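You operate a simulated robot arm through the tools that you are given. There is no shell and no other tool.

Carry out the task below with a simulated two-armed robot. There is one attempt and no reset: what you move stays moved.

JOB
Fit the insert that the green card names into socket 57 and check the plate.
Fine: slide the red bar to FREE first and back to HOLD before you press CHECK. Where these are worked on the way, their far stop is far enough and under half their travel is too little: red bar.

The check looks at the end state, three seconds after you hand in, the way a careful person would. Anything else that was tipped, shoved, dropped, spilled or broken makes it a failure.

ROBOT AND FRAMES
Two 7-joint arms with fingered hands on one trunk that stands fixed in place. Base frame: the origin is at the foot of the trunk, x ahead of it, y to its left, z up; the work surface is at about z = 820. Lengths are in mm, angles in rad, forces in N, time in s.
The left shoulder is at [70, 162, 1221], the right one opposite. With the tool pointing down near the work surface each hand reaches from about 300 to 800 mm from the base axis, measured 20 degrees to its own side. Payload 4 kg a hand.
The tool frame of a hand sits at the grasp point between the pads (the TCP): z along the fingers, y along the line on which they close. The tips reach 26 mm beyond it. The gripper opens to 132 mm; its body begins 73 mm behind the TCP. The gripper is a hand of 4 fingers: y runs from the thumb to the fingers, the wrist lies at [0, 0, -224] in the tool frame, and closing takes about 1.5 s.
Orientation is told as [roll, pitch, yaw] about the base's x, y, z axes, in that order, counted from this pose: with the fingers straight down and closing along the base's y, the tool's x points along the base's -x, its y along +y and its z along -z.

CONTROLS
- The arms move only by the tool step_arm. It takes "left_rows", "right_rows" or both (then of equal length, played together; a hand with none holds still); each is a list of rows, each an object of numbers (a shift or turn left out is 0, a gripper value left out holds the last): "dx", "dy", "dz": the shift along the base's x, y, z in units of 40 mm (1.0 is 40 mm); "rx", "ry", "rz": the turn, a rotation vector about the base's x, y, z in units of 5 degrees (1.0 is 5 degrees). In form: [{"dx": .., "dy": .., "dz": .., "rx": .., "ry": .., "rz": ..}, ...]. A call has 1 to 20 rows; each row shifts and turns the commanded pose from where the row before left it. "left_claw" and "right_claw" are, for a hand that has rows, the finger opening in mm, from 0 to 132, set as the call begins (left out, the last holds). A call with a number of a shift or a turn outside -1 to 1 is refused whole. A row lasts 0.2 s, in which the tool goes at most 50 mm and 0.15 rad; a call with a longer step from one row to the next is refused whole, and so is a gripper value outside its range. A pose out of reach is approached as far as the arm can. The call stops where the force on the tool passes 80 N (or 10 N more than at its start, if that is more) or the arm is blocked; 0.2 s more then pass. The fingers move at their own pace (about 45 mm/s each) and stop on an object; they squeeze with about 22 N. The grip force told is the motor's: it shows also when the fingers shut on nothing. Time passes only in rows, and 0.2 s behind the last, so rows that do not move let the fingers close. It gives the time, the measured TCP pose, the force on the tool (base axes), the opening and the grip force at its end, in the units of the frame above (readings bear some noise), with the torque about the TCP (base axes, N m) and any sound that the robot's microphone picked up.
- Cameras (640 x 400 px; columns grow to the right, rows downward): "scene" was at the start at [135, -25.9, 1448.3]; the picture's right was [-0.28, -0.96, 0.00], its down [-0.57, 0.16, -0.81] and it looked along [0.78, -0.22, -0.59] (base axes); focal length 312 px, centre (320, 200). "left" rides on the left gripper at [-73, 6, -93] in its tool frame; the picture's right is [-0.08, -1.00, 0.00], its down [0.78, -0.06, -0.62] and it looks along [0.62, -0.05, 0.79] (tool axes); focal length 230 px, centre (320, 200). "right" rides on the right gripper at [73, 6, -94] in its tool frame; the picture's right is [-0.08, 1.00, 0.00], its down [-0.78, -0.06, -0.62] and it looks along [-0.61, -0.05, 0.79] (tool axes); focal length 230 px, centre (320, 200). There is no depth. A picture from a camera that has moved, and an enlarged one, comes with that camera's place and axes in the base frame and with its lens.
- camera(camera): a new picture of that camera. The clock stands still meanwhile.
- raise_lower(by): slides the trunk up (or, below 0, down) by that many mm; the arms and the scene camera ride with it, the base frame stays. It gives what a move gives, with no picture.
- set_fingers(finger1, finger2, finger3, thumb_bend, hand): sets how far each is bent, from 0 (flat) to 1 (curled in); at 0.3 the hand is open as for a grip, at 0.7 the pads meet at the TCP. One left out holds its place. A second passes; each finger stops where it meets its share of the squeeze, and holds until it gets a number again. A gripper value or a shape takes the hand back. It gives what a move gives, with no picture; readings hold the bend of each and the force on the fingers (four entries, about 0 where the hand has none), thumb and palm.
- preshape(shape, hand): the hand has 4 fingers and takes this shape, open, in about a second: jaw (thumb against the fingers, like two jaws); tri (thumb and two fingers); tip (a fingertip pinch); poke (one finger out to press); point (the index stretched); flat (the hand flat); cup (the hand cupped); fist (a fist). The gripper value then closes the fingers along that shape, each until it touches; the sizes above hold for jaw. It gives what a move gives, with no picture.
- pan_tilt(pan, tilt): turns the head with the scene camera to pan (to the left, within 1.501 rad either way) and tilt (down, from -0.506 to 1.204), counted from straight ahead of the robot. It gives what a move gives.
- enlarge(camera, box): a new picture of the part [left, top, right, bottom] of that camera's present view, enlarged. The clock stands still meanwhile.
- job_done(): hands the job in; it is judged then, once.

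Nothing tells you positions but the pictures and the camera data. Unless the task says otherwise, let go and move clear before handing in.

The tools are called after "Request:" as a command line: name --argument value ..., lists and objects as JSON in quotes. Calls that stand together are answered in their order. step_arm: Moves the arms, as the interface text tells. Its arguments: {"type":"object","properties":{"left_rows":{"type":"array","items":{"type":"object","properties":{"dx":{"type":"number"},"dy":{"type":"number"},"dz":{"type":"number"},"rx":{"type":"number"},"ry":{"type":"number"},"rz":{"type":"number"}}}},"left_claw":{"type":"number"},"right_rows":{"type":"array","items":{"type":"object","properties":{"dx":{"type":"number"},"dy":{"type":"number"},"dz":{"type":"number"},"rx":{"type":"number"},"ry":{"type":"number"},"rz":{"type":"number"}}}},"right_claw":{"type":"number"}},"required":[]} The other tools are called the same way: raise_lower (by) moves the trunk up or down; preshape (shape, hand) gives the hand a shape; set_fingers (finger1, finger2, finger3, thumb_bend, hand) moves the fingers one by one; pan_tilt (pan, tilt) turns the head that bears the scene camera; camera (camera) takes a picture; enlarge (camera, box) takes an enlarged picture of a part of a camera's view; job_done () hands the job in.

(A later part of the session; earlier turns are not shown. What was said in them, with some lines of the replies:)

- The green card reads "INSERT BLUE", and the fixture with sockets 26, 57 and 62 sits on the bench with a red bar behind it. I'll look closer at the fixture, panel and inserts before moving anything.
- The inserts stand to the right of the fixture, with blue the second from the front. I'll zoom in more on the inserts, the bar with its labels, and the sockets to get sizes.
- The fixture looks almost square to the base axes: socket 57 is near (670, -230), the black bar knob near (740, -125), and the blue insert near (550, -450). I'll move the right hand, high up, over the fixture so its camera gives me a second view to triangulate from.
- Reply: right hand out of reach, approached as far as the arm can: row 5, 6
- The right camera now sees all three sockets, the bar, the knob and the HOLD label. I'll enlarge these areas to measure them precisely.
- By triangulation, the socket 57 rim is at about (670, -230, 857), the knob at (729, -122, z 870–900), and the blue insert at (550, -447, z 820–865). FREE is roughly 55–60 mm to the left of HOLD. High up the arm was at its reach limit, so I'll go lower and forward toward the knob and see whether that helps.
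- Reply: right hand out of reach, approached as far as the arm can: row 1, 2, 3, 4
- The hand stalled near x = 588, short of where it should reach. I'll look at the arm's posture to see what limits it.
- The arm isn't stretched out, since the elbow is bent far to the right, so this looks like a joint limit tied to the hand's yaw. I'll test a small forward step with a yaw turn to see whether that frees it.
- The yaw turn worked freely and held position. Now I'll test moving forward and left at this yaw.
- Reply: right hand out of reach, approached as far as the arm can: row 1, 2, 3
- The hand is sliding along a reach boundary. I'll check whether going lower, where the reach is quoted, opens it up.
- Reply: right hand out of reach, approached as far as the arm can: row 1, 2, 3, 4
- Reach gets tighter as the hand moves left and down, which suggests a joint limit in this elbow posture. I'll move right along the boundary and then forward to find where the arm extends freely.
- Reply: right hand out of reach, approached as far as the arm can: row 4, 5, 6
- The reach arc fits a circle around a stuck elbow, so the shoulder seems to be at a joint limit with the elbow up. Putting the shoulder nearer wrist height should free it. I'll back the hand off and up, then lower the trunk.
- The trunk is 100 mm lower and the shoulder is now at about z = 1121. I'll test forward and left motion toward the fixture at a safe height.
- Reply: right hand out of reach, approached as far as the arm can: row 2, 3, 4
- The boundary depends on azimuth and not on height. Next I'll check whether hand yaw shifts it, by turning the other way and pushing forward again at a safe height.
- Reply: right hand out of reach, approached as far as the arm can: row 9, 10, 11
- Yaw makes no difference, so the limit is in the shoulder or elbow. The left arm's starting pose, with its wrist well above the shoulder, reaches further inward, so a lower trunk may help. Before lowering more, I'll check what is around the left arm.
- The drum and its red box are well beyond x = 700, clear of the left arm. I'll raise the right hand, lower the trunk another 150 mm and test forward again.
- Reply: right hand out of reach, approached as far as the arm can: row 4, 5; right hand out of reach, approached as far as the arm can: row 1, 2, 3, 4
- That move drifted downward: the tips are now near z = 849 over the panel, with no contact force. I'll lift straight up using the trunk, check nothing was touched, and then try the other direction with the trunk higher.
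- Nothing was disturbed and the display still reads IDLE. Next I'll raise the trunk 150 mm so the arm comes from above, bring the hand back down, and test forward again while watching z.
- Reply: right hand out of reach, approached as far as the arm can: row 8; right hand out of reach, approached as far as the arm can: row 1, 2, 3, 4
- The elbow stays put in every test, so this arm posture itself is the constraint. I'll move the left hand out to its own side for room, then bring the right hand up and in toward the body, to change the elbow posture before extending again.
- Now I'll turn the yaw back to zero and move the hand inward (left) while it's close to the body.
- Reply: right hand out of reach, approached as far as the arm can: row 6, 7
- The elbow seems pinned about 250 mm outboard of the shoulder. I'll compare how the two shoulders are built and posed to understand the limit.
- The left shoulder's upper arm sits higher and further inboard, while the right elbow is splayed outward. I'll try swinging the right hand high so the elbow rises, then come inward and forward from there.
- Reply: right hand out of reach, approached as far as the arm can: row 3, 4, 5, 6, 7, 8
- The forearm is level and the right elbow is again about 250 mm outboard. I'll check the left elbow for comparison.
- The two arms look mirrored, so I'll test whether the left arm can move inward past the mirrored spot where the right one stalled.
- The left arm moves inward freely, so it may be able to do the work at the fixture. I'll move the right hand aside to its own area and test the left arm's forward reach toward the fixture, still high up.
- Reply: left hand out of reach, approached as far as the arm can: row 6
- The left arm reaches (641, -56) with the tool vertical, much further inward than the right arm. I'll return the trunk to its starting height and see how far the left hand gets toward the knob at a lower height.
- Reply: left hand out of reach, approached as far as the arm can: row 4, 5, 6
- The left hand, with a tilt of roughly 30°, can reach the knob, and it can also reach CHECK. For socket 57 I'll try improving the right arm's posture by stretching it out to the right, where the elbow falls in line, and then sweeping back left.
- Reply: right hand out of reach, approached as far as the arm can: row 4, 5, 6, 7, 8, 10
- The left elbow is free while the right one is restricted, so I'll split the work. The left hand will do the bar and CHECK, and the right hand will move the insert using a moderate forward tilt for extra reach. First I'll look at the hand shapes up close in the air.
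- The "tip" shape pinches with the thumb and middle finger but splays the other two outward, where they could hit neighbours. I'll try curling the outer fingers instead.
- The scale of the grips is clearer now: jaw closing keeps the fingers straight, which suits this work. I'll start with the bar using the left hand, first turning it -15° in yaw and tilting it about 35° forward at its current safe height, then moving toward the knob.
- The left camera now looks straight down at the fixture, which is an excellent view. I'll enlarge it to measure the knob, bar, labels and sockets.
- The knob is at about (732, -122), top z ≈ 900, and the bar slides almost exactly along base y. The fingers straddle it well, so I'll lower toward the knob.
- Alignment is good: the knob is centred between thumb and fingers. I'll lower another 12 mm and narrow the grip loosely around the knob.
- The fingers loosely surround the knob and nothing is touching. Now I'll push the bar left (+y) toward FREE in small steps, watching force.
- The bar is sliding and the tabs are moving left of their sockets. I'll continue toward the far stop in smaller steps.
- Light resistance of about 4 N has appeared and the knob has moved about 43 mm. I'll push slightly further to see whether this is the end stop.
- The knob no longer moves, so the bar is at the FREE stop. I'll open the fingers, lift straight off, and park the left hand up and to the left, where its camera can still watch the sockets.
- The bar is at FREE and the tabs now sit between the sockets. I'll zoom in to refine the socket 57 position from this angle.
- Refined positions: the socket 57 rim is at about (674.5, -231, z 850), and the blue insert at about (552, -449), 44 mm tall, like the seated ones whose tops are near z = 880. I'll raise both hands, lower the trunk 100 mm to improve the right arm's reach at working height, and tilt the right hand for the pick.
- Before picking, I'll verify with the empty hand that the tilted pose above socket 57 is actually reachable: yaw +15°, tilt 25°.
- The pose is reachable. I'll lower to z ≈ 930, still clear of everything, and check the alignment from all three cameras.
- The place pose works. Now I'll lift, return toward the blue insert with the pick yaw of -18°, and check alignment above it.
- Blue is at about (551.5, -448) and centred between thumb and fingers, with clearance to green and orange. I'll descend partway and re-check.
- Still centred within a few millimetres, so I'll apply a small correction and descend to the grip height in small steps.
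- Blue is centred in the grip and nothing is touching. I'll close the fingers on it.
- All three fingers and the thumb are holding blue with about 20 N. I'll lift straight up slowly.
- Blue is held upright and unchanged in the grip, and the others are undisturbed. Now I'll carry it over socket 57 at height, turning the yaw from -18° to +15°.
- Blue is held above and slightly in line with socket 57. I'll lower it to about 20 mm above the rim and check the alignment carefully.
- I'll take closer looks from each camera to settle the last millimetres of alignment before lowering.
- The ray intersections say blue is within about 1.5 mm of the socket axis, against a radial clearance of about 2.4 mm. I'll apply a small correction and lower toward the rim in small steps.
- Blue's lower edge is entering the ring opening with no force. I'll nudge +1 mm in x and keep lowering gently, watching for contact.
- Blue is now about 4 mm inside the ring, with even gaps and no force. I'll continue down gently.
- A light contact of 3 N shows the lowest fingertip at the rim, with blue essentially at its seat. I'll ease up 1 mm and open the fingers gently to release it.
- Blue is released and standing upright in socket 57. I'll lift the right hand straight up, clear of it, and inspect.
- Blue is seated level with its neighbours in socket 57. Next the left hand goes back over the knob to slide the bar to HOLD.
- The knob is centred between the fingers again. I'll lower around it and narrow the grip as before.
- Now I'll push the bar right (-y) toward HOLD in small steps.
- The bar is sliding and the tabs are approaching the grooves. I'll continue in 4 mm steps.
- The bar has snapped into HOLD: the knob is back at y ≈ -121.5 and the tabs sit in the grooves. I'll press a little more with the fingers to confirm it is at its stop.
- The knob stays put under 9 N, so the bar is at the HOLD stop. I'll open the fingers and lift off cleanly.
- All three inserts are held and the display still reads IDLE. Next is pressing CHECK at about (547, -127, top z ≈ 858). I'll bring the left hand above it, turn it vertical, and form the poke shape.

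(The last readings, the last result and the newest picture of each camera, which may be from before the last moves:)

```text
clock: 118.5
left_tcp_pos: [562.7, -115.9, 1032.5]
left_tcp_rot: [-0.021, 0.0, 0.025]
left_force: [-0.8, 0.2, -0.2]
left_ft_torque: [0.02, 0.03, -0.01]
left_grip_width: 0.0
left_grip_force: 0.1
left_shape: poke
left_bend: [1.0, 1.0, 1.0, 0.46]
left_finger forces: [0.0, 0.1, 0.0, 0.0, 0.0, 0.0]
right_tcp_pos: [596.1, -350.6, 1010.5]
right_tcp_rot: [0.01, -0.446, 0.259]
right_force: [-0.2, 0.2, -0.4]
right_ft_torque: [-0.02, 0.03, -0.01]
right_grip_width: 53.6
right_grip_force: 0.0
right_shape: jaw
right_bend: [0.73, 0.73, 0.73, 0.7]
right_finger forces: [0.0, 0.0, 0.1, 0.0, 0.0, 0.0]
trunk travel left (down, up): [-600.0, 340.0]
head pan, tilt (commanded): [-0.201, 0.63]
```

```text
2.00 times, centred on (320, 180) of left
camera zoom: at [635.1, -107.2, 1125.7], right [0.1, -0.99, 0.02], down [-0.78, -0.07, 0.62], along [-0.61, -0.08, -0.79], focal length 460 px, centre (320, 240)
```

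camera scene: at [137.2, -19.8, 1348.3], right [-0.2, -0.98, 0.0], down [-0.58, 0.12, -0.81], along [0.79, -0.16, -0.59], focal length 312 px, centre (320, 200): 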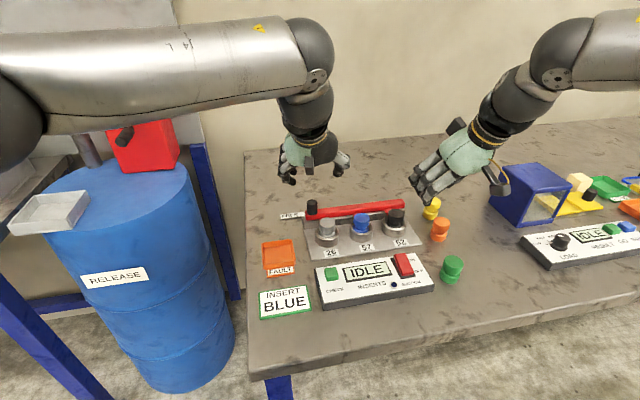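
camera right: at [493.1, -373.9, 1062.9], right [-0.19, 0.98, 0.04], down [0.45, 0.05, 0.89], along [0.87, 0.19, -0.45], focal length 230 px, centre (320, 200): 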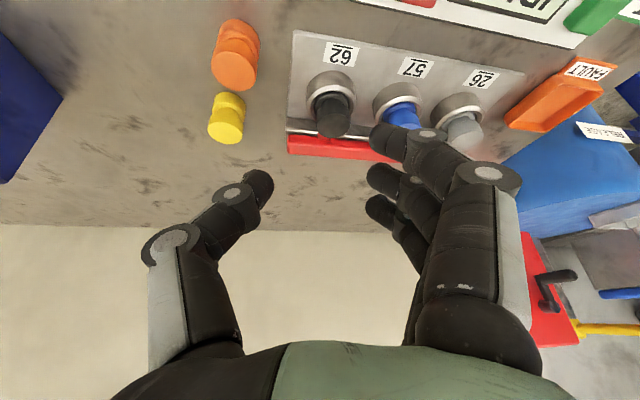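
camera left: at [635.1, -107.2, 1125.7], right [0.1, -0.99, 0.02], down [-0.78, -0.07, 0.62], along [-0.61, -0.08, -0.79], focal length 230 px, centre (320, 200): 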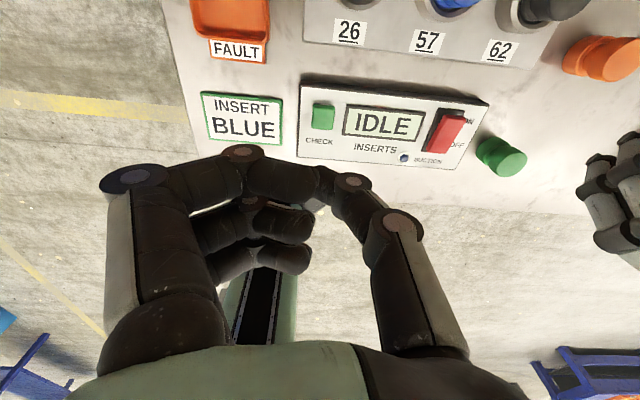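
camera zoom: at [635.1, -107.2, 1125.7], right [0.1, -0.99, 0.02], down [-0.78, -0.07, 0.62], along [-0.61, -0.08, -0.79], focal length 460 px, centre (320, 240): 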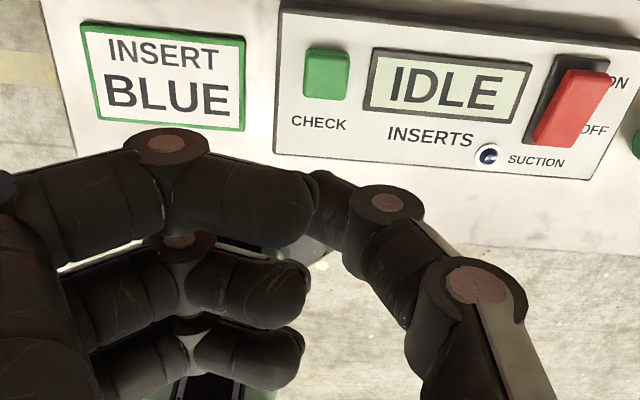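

In "poke" the thumb tip is the lowest point. I'll check the "point" shape as well to pick the cleaner single tip for pressing.

Request:
preshape --shape "point" --hand "left"

Request:
enlarge --camera "scene" --box '[285, 130, 355, 230]'

Request:
enlarge --camera "left" --box '[180, 80, 460, 280]'

```text
clock: 119.4
left_tcp_pos: [562.5, -115.5, 1031.4]
left_tcp_rot: [-0.02, 0.005, 0.027]
left_force: [1.0, 0.5, 0.2]
left_ft_torque: [0.02, 0.03, 0.04]
left_grip_width: 126.0
left_grip_force: 0.1
left_shape: point
left_bend: [0.28, 1.0, 1.0, 0.54]
left_finger forces: [0.1, 0.0, 0.0, 0.0, 0.0, 0.0]
right_tcp_pos: [597.0, -351.7, 1010.9]
right_tcp_rot: [0.013, -0.445, 0.258]
right_force: [-0.4, -0.5, 0.1]
right_ft_torque: [-0.01, 0.0, 0.02]
right_grip_width: 53.6
right_grip_force: 0.0
right_shape: jaw
right_bend: [0.73, 0.73, 0.73, 0.7]
right_finger forces: [0.0, 0.0, 0.1, 0.0, 0.1, 0.1]
trunk travel left (down, up): [-600.0, 340.0]
head pan, tilt (commanded): [-0.201, 0.63]
```

```text
4.00 times, centred on (320, 180) of scene
camera zoom: at [136.7, -19.0, 1348.3], right [-0.2, -0.98, 0.0], down [-0.58, 0.12, -0.81], along [0.79, -0.16, -0.59], focal length 1249 px, centre (320, 280)
```

zoom: 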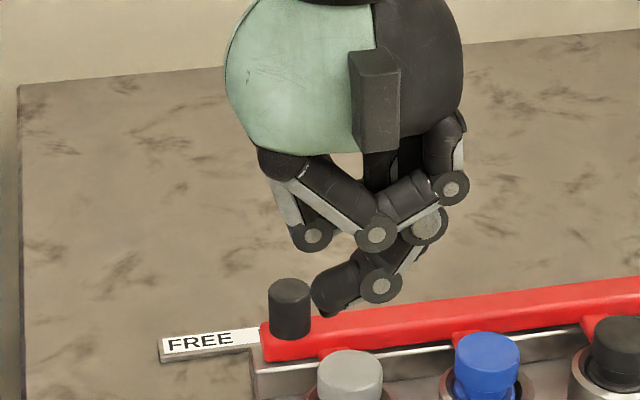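

```text
2.00 times, centred on (320, 180) of left
camera zoom: at [634.9, -107.6, 1124.7], right [0.1, -0.99, 0.02], down [-0.78, -0.07, 0.62], along [-0.62, -0.08, -0.78], focal length 460 px, centre (320, 240)
```

zoom: 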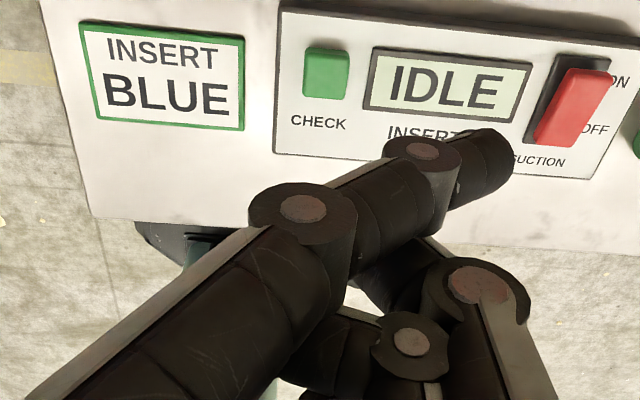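

Neither is clean. A closed "tip" pinch, with thumb and middle finger together on the tool axis, makes a neat poker. I'll form that.

Request:
preshape --shape "tip" --hand "left"

Request:
step_arm --left_rows '[{"dx": -0.2, "dy": -0.15}, {"dx": -0.2, "dy": -0.15}, {}, {}, {}, {}, {}, {}]' --left_claw 0

Request:
camera --camera "left"

Request:
enlarge --camera "scene" --box '[260, 130, 380, 290]'

```text
clock: 120.3
left_tcp_pos: [562.5, -115.8, 1030.9]
left_tcp_rot: [-0.021, 0.004, 0.026]
left_force: [-0.5, 1.4, 0.0]
left_ft_torque: [-0.01, -0.03, 0.0]
left_grip_width: 131.9
left_grip_force: 0.0
left_shape: tip
left_bend: [0.0, 0.3, 0.0, 0.3]
left_finger forces: [0.0, 0.1, 0.0, 0.0, 0.1, 0.0]
right_tcp_pos: [596.8, -349.9, 1011.3]
right_tcp_rot: [0.012, -0.445, 0.258]
right_force: [-0.5, 0.2, -0.4]
right_ft_torque: [-0.03, 0.01, 0.01]
right_grip_width: 53.5
right_grip_force: 0.1
right_shape: jaw
right_bend: [0.73, 0.73, 0.73, 0.7]
right_finger forces: [0.0, 0.0, 0.1, 0.0, 0.1, 0.0]
trunk travel left (down, up): [-600.0, 340.0]
head pan, tilt (commanded): [-0.201, 0.63]
```

```text
clock: 122.1
left_tcp_pos: [544.5, -130.3, 1027.4]
left_tcp_rot: [-0.02, 0.01, 0.023]
left_force: [0.4, 0.4, 0.4]
left_ft_torque: [0.03, 0.02, 0.0]
left_grip_width: 0.2
left_grip_force: 11.6
left_shape: tip
left_bend: [0.03, 0.61, 0.03, 0.65]
left_finger forces: [0.0, 0.0, 0.1, 0.1, 0.0, 0.0]
right_tcp_pos: [596.8, -350.6, 1010.4]
right_tcp_rot: [0.014, -0.446, 0.258]
right_force: [0.1, 0.8, -0.1]
right_ft_torque: [-0.01, -0.01, 0.0]
right_grip_width: 53.5
right_grip_force: 0.0
right_shape: jaw
right_bend: [0.73, 0.73, 0.73, 0.7]
right_finger forces: [0.0, 0.1, 0.0, 0.0, 0.1, 0.1]
trunk travel left (down, up): [-600.0, 340.0]
head pan, tilt (commanded): [-0.201, 0.63]
```

```text
taken
camera left: at [618.0, -121.9, 1120.0], right [0.1, -0.99, 0.02], down [-0.78, -0.07, 0.63], along [-0.62, -0.08, -0.78], focal length 230 px, centre (320, 200)
```

left: 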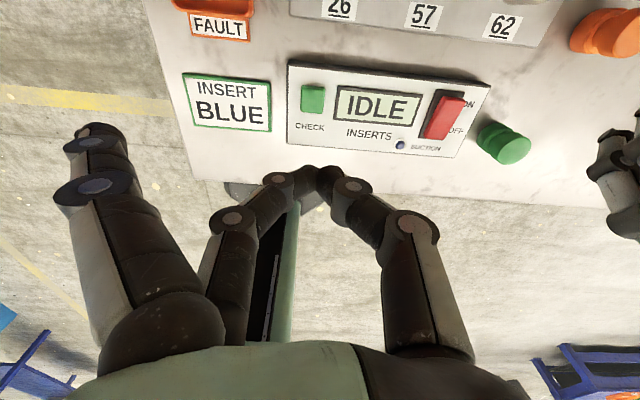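

```text
2.50 times, centred on (320, 210) of scene
camera zoom: at [136.7, -19.0, 1348.3], right [-0.2, -0.98, 0.0], down [-0.58, 0.12, -0.81], along [0.79, -0.16, -0.59], focal length 780 px, centre (320, 175)
```

zoom: 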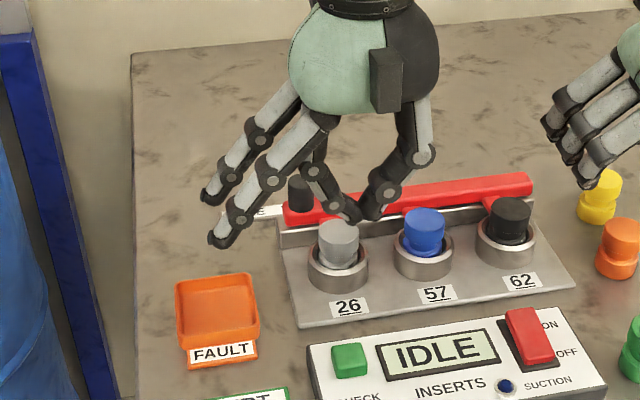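

The pinch makes a clean poker with its tip on the tool axis. I'll lower over CHECK and verify alignment.

Request:
step_arm --left_rows '[{"dx": 0.06, "dy": 0.06, "dz": -0.8}, {"dz": -0.8}, {"dz": -0.8}, {"dz": -0.5}, {}]'

Request:
camera --camera "left"

Request:
enlarge --camera "scene" --box '[290, 190, 400, 310]'

Request:
enlarge --camera "left" --box '[250, 60, 410, 220]'

```text
clock: 123.3
left_tcp_pos: [539.1, -136.0, 910.6]
left_tcp_rot: [-0.001, -0.005, -0.001]
left_force: [0.5, 0.5, -0.6]
left_ft_torque: [0.02, 0.01, 0.0]
left_grip_width: 0.1
left_grip_force: 22.2
left_shape: tip
left_bend: [0.26, 0.62, 0.26, 0.66]
left_finger forces: [0.0, 0.1, 0.0, 0.1, 0.0, 0.0]
right_tcp_pos: [596.5, -350.4, 1011.7]
right_tcp_rot: [0.011, -0.444, 0.261]
right_force: [-0.2, 0.3, -0.1]
right_ft_torque: [0.0, 0.01, -0.02]
right_grip_width: 53.2
right_grip_force: 0.1
right_shape: jaw
right_bend: [0.73, 0.73, 0.73, 0.7]
right_finger forces: [0.1, 0.0, 0.1, 0.0, 0.0, 0.0]
trunk travel left (down, up): [-600.0, 340.0]
head pan, tilt (commanded): [-0.201, 0.63]
```

```text
taken
camera left: at [611.2, -131.4, 1004.4], right [0.08, -1.0, 0.0], down [-0.79, -0.06, 0.61], along [-0.61, -0.05, -0.79], focal length 230 px, centre (320, 200)
```

left: 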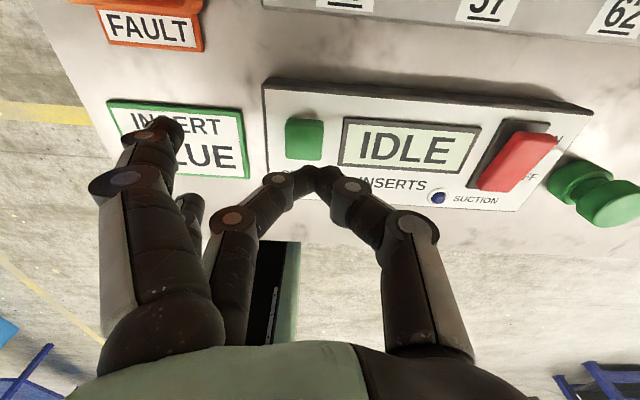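

```text
3.33 times, centred on (345, 250) of scene
camera zoom: at [136.5, -18.9, 1348.4], right [-0.2, -0.98, 0.0], down [-0.58, 0.12, -0.81], along [0.79, -0.16, -0.59], focal length 1040 px, centre (237, 33)
```

zoom: 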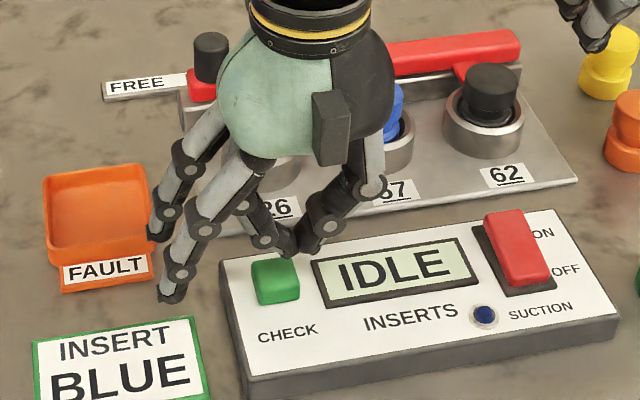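

```text
2.50 times, centred on (330, 140) of left
camera zoom: at [611.2, -131.4, 1004.4], right [0.08, -1.0, 0.0], down [-0.79, -0.06, 0.61], along [-0.61, -0.05, -0.79], focal length 575 px, centre (295, 350)
```

zoom: 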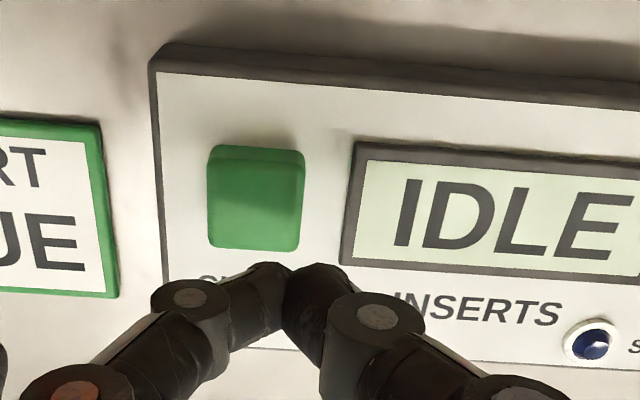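

The tip is about 8 mm short in x and y, so I'll shift it onto the button centre and lower to just above it.

Request:
step_arm --left_rows '[{"dx": 0.2, "dy": 0.22}, {"dz": -0.25}, {"dz": -0.2}, {}]'

Request:
enlarge --camera "scene" --box '[290, 190, 400, 310]'

Request:
enlarge --camera "left" --box '[250, 60, 410, 220]'

```text
clock: 124.3
left_tcp_pos: [547.8, -127.9, 892.3]
left_tcp_rot: [-0.001, -0.003, 0.0]
left_force: [0.0, 0.2, 0.4]
left_ft_torque: [0.01, 0.03, 0.02]
left_grip_width: 0.0
left_grip_force: 21.7
left_shape: tip
left_bend: [0.26, 0.62, 0.26, 0.66]
left_finger forces: [0.0, 0.0, 0.1, 0.1, 0.1, 0.0]
right_tcp_pos: [595.7, -351.3, 1011.0]
right_tcp_rot: [0.012, -0.446, 0.26]
right_force: [-0.8, -0.2, 0.0]
right_ft_torque: [-0.02, 0.0, 0.0]
right_grip_width: 53.6
right_grip_force: 0.1
right_shape: jaw
right_bend: [0.73, 0.73, 0.73, 0.7]
right_finger forces: [0.1, 0.0, 0.0, 0.0, 0.0, 0.1]
trunk travel left (down, up): [-600.0, 340.0]
head pan, tilt (commanded): [-0.201, 0.63]
```

```text
3.33 times, centred on (345, 250) of scene
camera zoom: at [136.6, -18.9, 1348.4], right [-0.2, -0.98, 0.0], down [-0.58, 0.12, -0.81], along [0.79, -0.16, -0.59], focal length 1040 px, centre (237, 33)
```

zoom: 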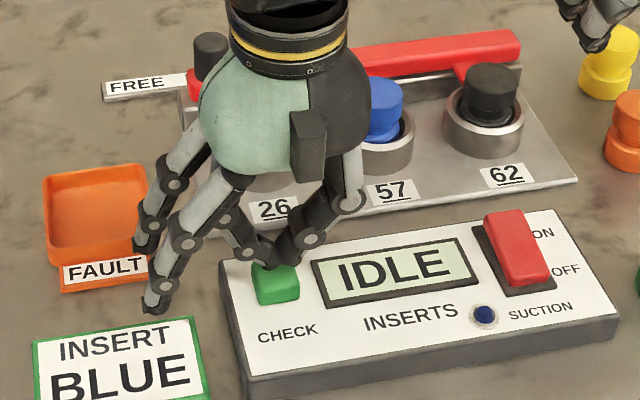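

```text
2.50 times, centred on (330, 140) of left
camera zoom: at [619.9, -123.0, 986.6], right [0.08, -1.0, 0.0], down [-0.79, -0.06, 0.61], along [-0.61, -0.05, -0.79], focal length 575 px, centre (295, 350)
```

zoom: 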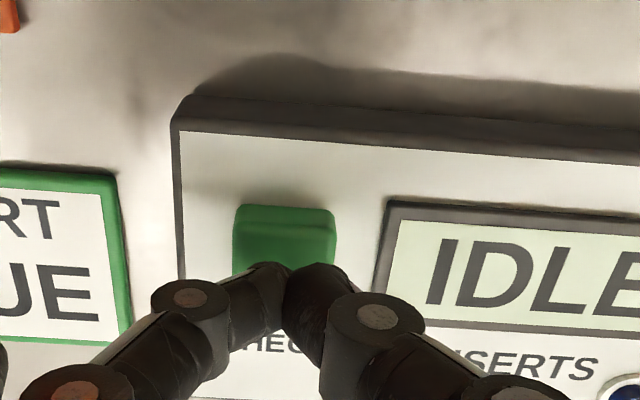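

The tip is over CHECK, but the outer fingers hang low near the FAULT tray's corner. I'll raise a little and curl those two fingers out of the way before pressing.

Request:
step_arm --left_rows '[{"dz": 0.6}, {"dz": 0.4}, {}]'

Request:
set_fingers --hand "left" --finger1 1.0 --finger3 1.0

Request:
camera --camera "left"

Request:
enlarge --camera "scene" --box '[290, 170, 400, 290]'

```text
clock: 125.1
left_tcp_pos: [548.3, -129.2, 932.9]
left_tcp_rot: [-0.004, -0.001, 0.0]
left_force: [0.2, 0.6, 0.1]
left_ft_torque: [0.0, 0.03, 0.0]
left_grip_width: 0.0
left_grip_force: 22.2
left_shape: tip
left_bend: [0.26, 0.62, 0.26, 0.66]
left_finger forces: [0.1, 0.0, 0.0, 0.0, 0.0, 0.0]
right_tcp_pos: [596.7, -350.8, 1010.1]
right_tcp_rot: [0.013, -0.445, 0.257]
right_force: [0.9, 0.6, 0.1]
right_ft_torque: [0.01, -0.06, 0.01]
right_grip_width: 53.2
right_grip_force: 0.0
right_shape: jaw
right_bend: [0.73, 0.73, 0.73, 0.7]
right_finger forces: [0.0, 0.0, 0.1, 0.1, 0.1, 0.0]
trunk travel left (down, up): [-600.0, 340.0]
head pan, tilt (commanded): [-0.201, 0.63]
```

```text
clock: 126.1
left_tcp_pos: [549.1, -128.5, 933.1]
left_tcp_rot: [-0.002, -0.003, 0.0]
left_force: [-0.4, 0.0, 0.2]
left_ft_torque: [0.0, 0.0, 0.03]
left_grip_width: 40.3
left_grip_force: 0.0
left_shape: fingers
left_bend: [1.0, 0.62, 1.0, 0.66]
left_finger forces: [0.1, 0.0, 0.1, 0.0, 0.0, 0.0]
right_tcp_pos: [597.3, -351.6, 1011.2]
right_tcp_rot: [0.012, -0.445, 0.258]
right_force: [0.2, 0.1, 0.0]
right_ft_torque: [-0.02, 0.01, 0.01]
right_grip_width: 53.4
right_grip_force: 0.0
right_shape: jaw
right_bend: [0.73, 0.73, 0.73, 0.7]
right_finger forces: [0.0, 0.1, 0.1, 0.0, 0.0, 0.1]
trunk travel left (down, up): [-600.0, 340.0]
head pan, tilt (commanded): [-0.201, 0.63]
```

```text
taken
camera left: at [620.0, -123.3, 1026.6], right [0.08, -1.0, 0.0], down [-0.79, -0.06, 0.61], along [-0.61, -0.05, -0.79], focal length 230 px, centre (320, 200)
```

left: 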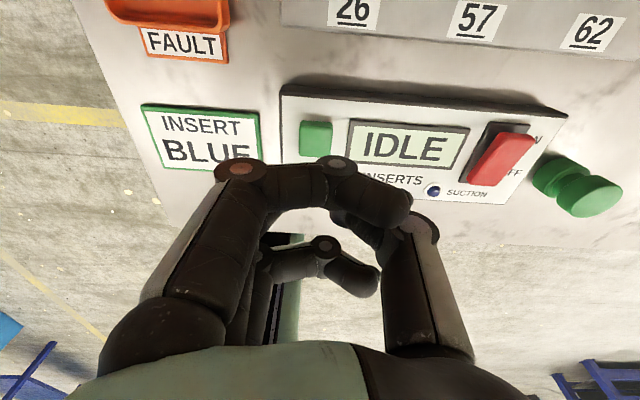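

```text
3.33 times, centred on (345, 230) of scene
camera zoom: at [136.8, -19.0, 1348.3], right [-0.2, -0.98, 0.0], down [-0.58, 0.12, -0.81], along [0.79, -0.16, -0.59], focal length 1040 px, centre (237, 100)
```

zoom: 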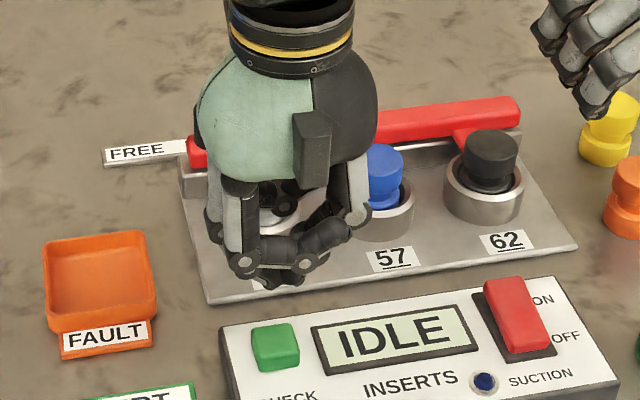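

The outer fingers are curled up out of the way. I'll lower back to just above the button and press in small increments.

Request:
step_arm --left_rows '[{"dx": -0.02, "dy": 0.02, "dz": -0.5}, {"dz": -0.4}, {"dz": -0.15}, {}]'

Request:
enlarge --camera "left" --box '[250, 60, 410, 220]'

Request:
enlarge --camera "scene" --box '[300, 210, 380, 300]'

```text
clock: 127.1
left_tcp_pos: [547.7, -126.5, 890.8]
left_tcp_rot: [-0.002, -0.002, 0.001]
left_force: [-0.1, 0.0, -0.7]
left_ft_torque: [-0.02, 0.0, 0.03]
left_grip_width: 40.4
left_grip_force: 0.1
left_shape: fingers
left_bend: [1.0, 0.62, 1.0, 0.66]
left_finger forces: [0.0, 0.1, 0.0, 0.0, 0.0, 0.0]
right_tcp_pos: [596.9, -350.5, 1010.0]
right_tcp_rot: [0.012, -0.445, 0.26]
right_force: [-0.1, -0.1, 0.4]
right_ft_torque: [0.03, -0.02, 0.0]
right_grip_width: 53.4
right_grip_force: 0.0
right_shape: jaw
right_bend: [0.73, 0.73, 0.73, 0.7]
right_finger forces: [0.0, 0.0, 0.0, 0.0, 0.0, 0.0]
trunk travel left (down, up): [-600.0, 340.0]
head pan, tilt (commanded): [-0.201, 0.63]
```

```text
2.50 times, centred on (330, 140) of left
camera zoom: at [619.2, -122.1, 984.3], right [0.08, -1.0, 0.0], down [-0.79, -0.06, 0.61], along [-0.61, -0.05, -0.79], focal length 575 px, centre (295, 350)
```

zoom: 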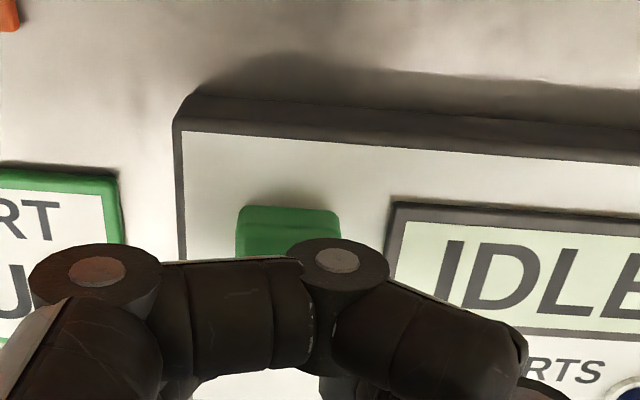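

```text
4.44 times, centred on (340, 255) of scene
camera zoom: at [136.7, -19.0, 1348.3], right [-0.2, -0.98, 0.0], down [-0.58, 0.12, -0.81], along [0.79, -0.16, -0.59], focal length 1387 px, centre (231, -44)
```

zoom: 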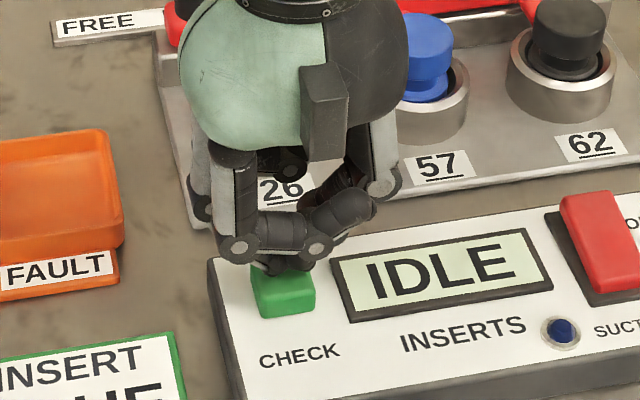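

The tip is poised right over the button. I'll press down in 2 mm steps.

Request:
step_arm --left_rows '[{"dz": -0.05}, {"dz": -0.05}, {"dz": -0.05}, {}]'

Request:
enlarge --camera "scene" --box '[300, 210, 380, 300]'

```text
clock: 128.1
left_tcp_pos: [547.0, -126.4, 886.4]
left_tcp_rot: [-0.003, -0.003, 0.002]
left_force: [0.4, 0.2, 1.2]
left_ft_torque: [0.01, 0.0, 0.03]
left_grip_width: 40.6
left_grip_force: 0.1
left_shape: fingers
left_bend: [1.0, 0.62, 1.0, 0.66]
left_finger forces: [0.0, 0.1, 0.1, 0.1, 0.0, 0.0]
right_tcp_pos: [596.0, -351.6, 1010.6]
right_tcp_rot: [0.012, -0.444, 0.26]
right_force: [-1.1, -0.4, 0.4]
right_ft_torque: [0.02, 0.01, 0.0]
right_grip_width: 53.4
right_grip_force: 0.1
right_shape: jaw
right_bend: [0.73, 0.73, 0.73, 0.7]
right_finger forces: [0.0, 0.0, 0.0, 0.0, 0.1, 0.0]
trunk travel left (down, up): [-600.0, 340.0]
head pan, tilt (commanded): [-0.201, 0.63]
```

```text
4.44 times, centred on (340, 255) of scene
camera zoom: at [136.6, -19.0, 1348.4], right [-0.2, -0.98, 0.0], down [-0.58, 0.12, -0.81], along [0.79, -0.16, -0.59], focal length 1387 px, centre (231, -44)
```

zoom: 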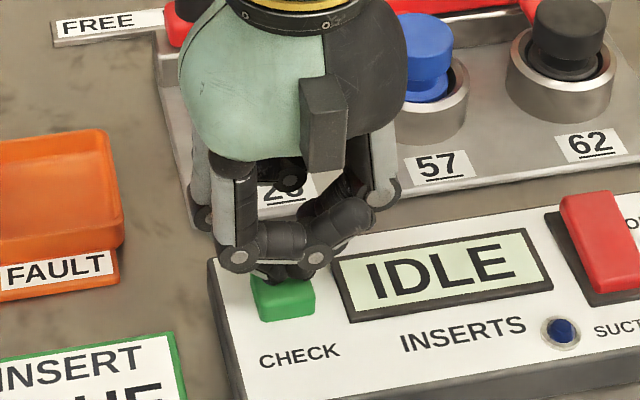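

Request:
step_arm --left_rows '[{"dz": -0.05}, {"dz": -0.05}, {}]'

Request:
enlarge --camera "scene" --box '[300, 210, 380, 300]'

```text
clock: 128.9
left_tcp_pos: [547.2, -126.8, 880.2]
left_tcp_rot: [-0.001, -0.002, 0.002]
left_force: [0.6, 2.3, 7.9]
left_ft_torque: [0.05, -0.01, 0.01]
left_grip_width: 40.5
left_grip_force: 0.1
left_shape: fingers
left_bend: [1.0, 0.62, 1.0, 0.66]
left_finger forces: [0.1, 0.0, 0.0, 0.0, 0.0, 0.0]
right_tcp_pos: [595.9, -350.8, 1011.8]
right_tcp_rot: [0.011, -0.445, 0.261]
right_force: [0.6, -0.6, 0.3]
right_ft_torque: [-0.01, -0.03, -0.01]
right_grip_width: 53.4
right_grip_force: 0.0
right_shape: jaw
right_bend: [0.73, 0.73, 0.73, 0.7]
right_finger forces: [0.0, 0.1, 0.1, 0.1, 0.0, 0.0]
trunk travel left (down, up): [-600.0, 340.0]
head pan, tilt (commanded): [-0.201, 0.63]
heard: click
```

```text
4.44 times, centred on (340, 255) of scene
camera zoom: at [135.9, -18.5, 1348.5], right [-0.2, -0.98, 0.0], down [-0.58, 0.12, -0.81], along [0.79, -0.16, -0.59], focal length 1387 px, centre (231, -44)
```

zoom: 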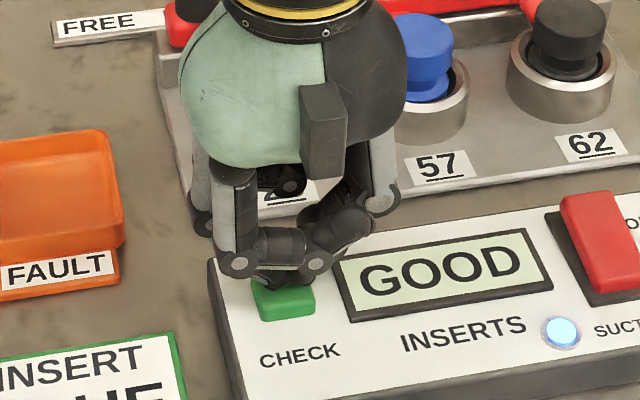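

A click sounded and the display reads GOOD with the lamp lit. I'll lift off straight up and move both hands clear.

Request:
step_arm --left_rows '[{"dz": 0.3}, {"dz": 0.6}, {"dz": 0.8}, {"dz": 0.8}, {"dz": 0.8, "dx": -0.2, "dy": 0.4}, {"dz": 0.4, "dx": -0.3, "dy": 0.8}, {"dx": -0.3, "dy": 0.8}, {"dx": -0.3, "dy": 0.8}, {"dx": -0.2, "dy": 0.8}, {}]' --right_rows '[{"dz": 0.6}, {"dz": 0.6}, {"dz": 0.6, "dy": -0.3}, {"dx": -0.3, "dy": -0.5}, {"dx": -0.3, "dy": -0.6}, {"dx": -0.3, "dy": -0.6}, {"dx": -0.3, "dy": -0.6}, {"dx": -0.3, "dy": -0.4}, {}, {}]'

Request:
camera --camera "scene"

Request:
enlarge --camera "scene" --box '[250, 180, 480, 330]'

```text
clock: 131.1
left_tcp_pos: [494.6, 17.2, 1029.1]
left_tcp_rot: [0.0, -0.003, 0.001]
left_force: [0.0, -0.2, 0.3]
left_ft_torque: [0.04, -0.01, -0.01]
left_grip_width: 40.9
left_grip_force: 0.0
left_shape: fingers
left_bend: [1.0, 0.62, 1.0, 0.66]
left_finger forces: [0.1, 0.0, 0.1, 0.0, 0.0, 0.0]
right_tcp_pos: [536.8, -471.7, 1082.2]
right_tcp_rot: [0.011, -0.445, 0.26]
right_force: [0.2, 0.1, -0.6]
right_ft_torque: [0.03, 0.02, 0.0]
right_grip_width: 53.3
right_grip_force: 0.2
right_shape: jaw
right_bend: [0.73, 0.73, 0.73, 0.7]
right_finger forces: [0.0, 0.0, 0.1, 0.1, 0.1, 0.1]
trunk travel left (down, up): [-600.0, 340.0]
head pan, tilt (commanded): [-0.201, 0.63]
```

```text
taken
camera scene: at [136.7, -20.4, 1348.3], right [-0.2, -0.98, 0.0], down [-0.58, 0.12, -0.81], along [0.79, -0.16, -0.59], focal length 312 px, centre (320, 200)
```

scene: 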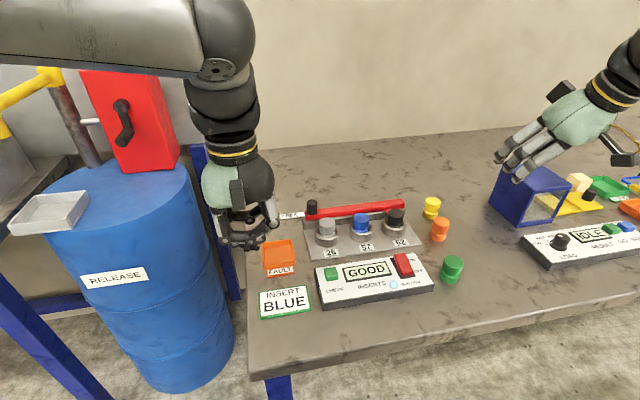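

```text
2.67 times, centred on (365, 255) of scene
camera zoom: at [136.7, -20.4, 1348.3], right [-0.2, -0.98, 0.0], down [-0.58, 0.12, -0.81], along [0.79, -0.16, -0.59], focal length 832 px, centre (200, 53)
```

zoom: 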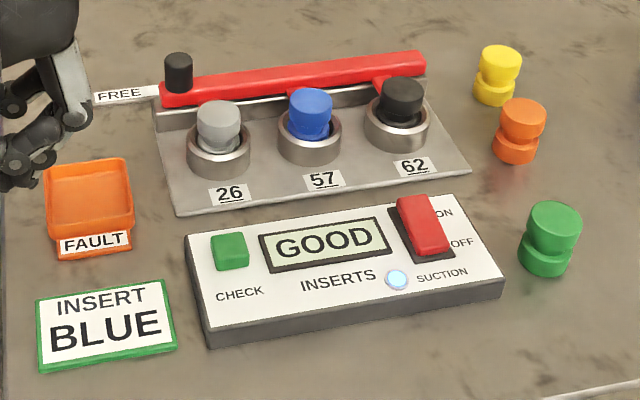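

The end state looks right. Blue is in socket 57, the bar is at HOLD, and the plate checks GOOD. The other inserts, the switch and the tray are untouched, and both hands are clear, so I'm handing in.

Request:
job_done

```text
The job is handed in.
```

The job is done and handed in: the blue insert is in socket 57 and the plate checked GOOD. The verdict has not come back to me.

- **Insert:** The green card names BLUE. Blue stands upright in socket 57, at the same height as the inserts in 26 and 62.
- **Red bar:** I slid it to its FREE stop before fitting the insert. It went back to HOLD before CHECK, and stayed put when I pushed on it.
- **Check:** I pressed CHECK once. It clicked, the display changed from IDLE to GOOD and the small lamp came on.
- **Surroundings:** The last pictures show the other inserts, the FAULT tray and the suction switch where they started. Both hands are empty and clear.

The right arm could not reach the bar, so the left hand worked the bar and CHECK while the right hand carried the insert. While I was testing reach, the right hand once drifted low over the panel, but its sensors showed no contact and the pictures showed nothing moved. The trunk was left 100 mm lower than it started.
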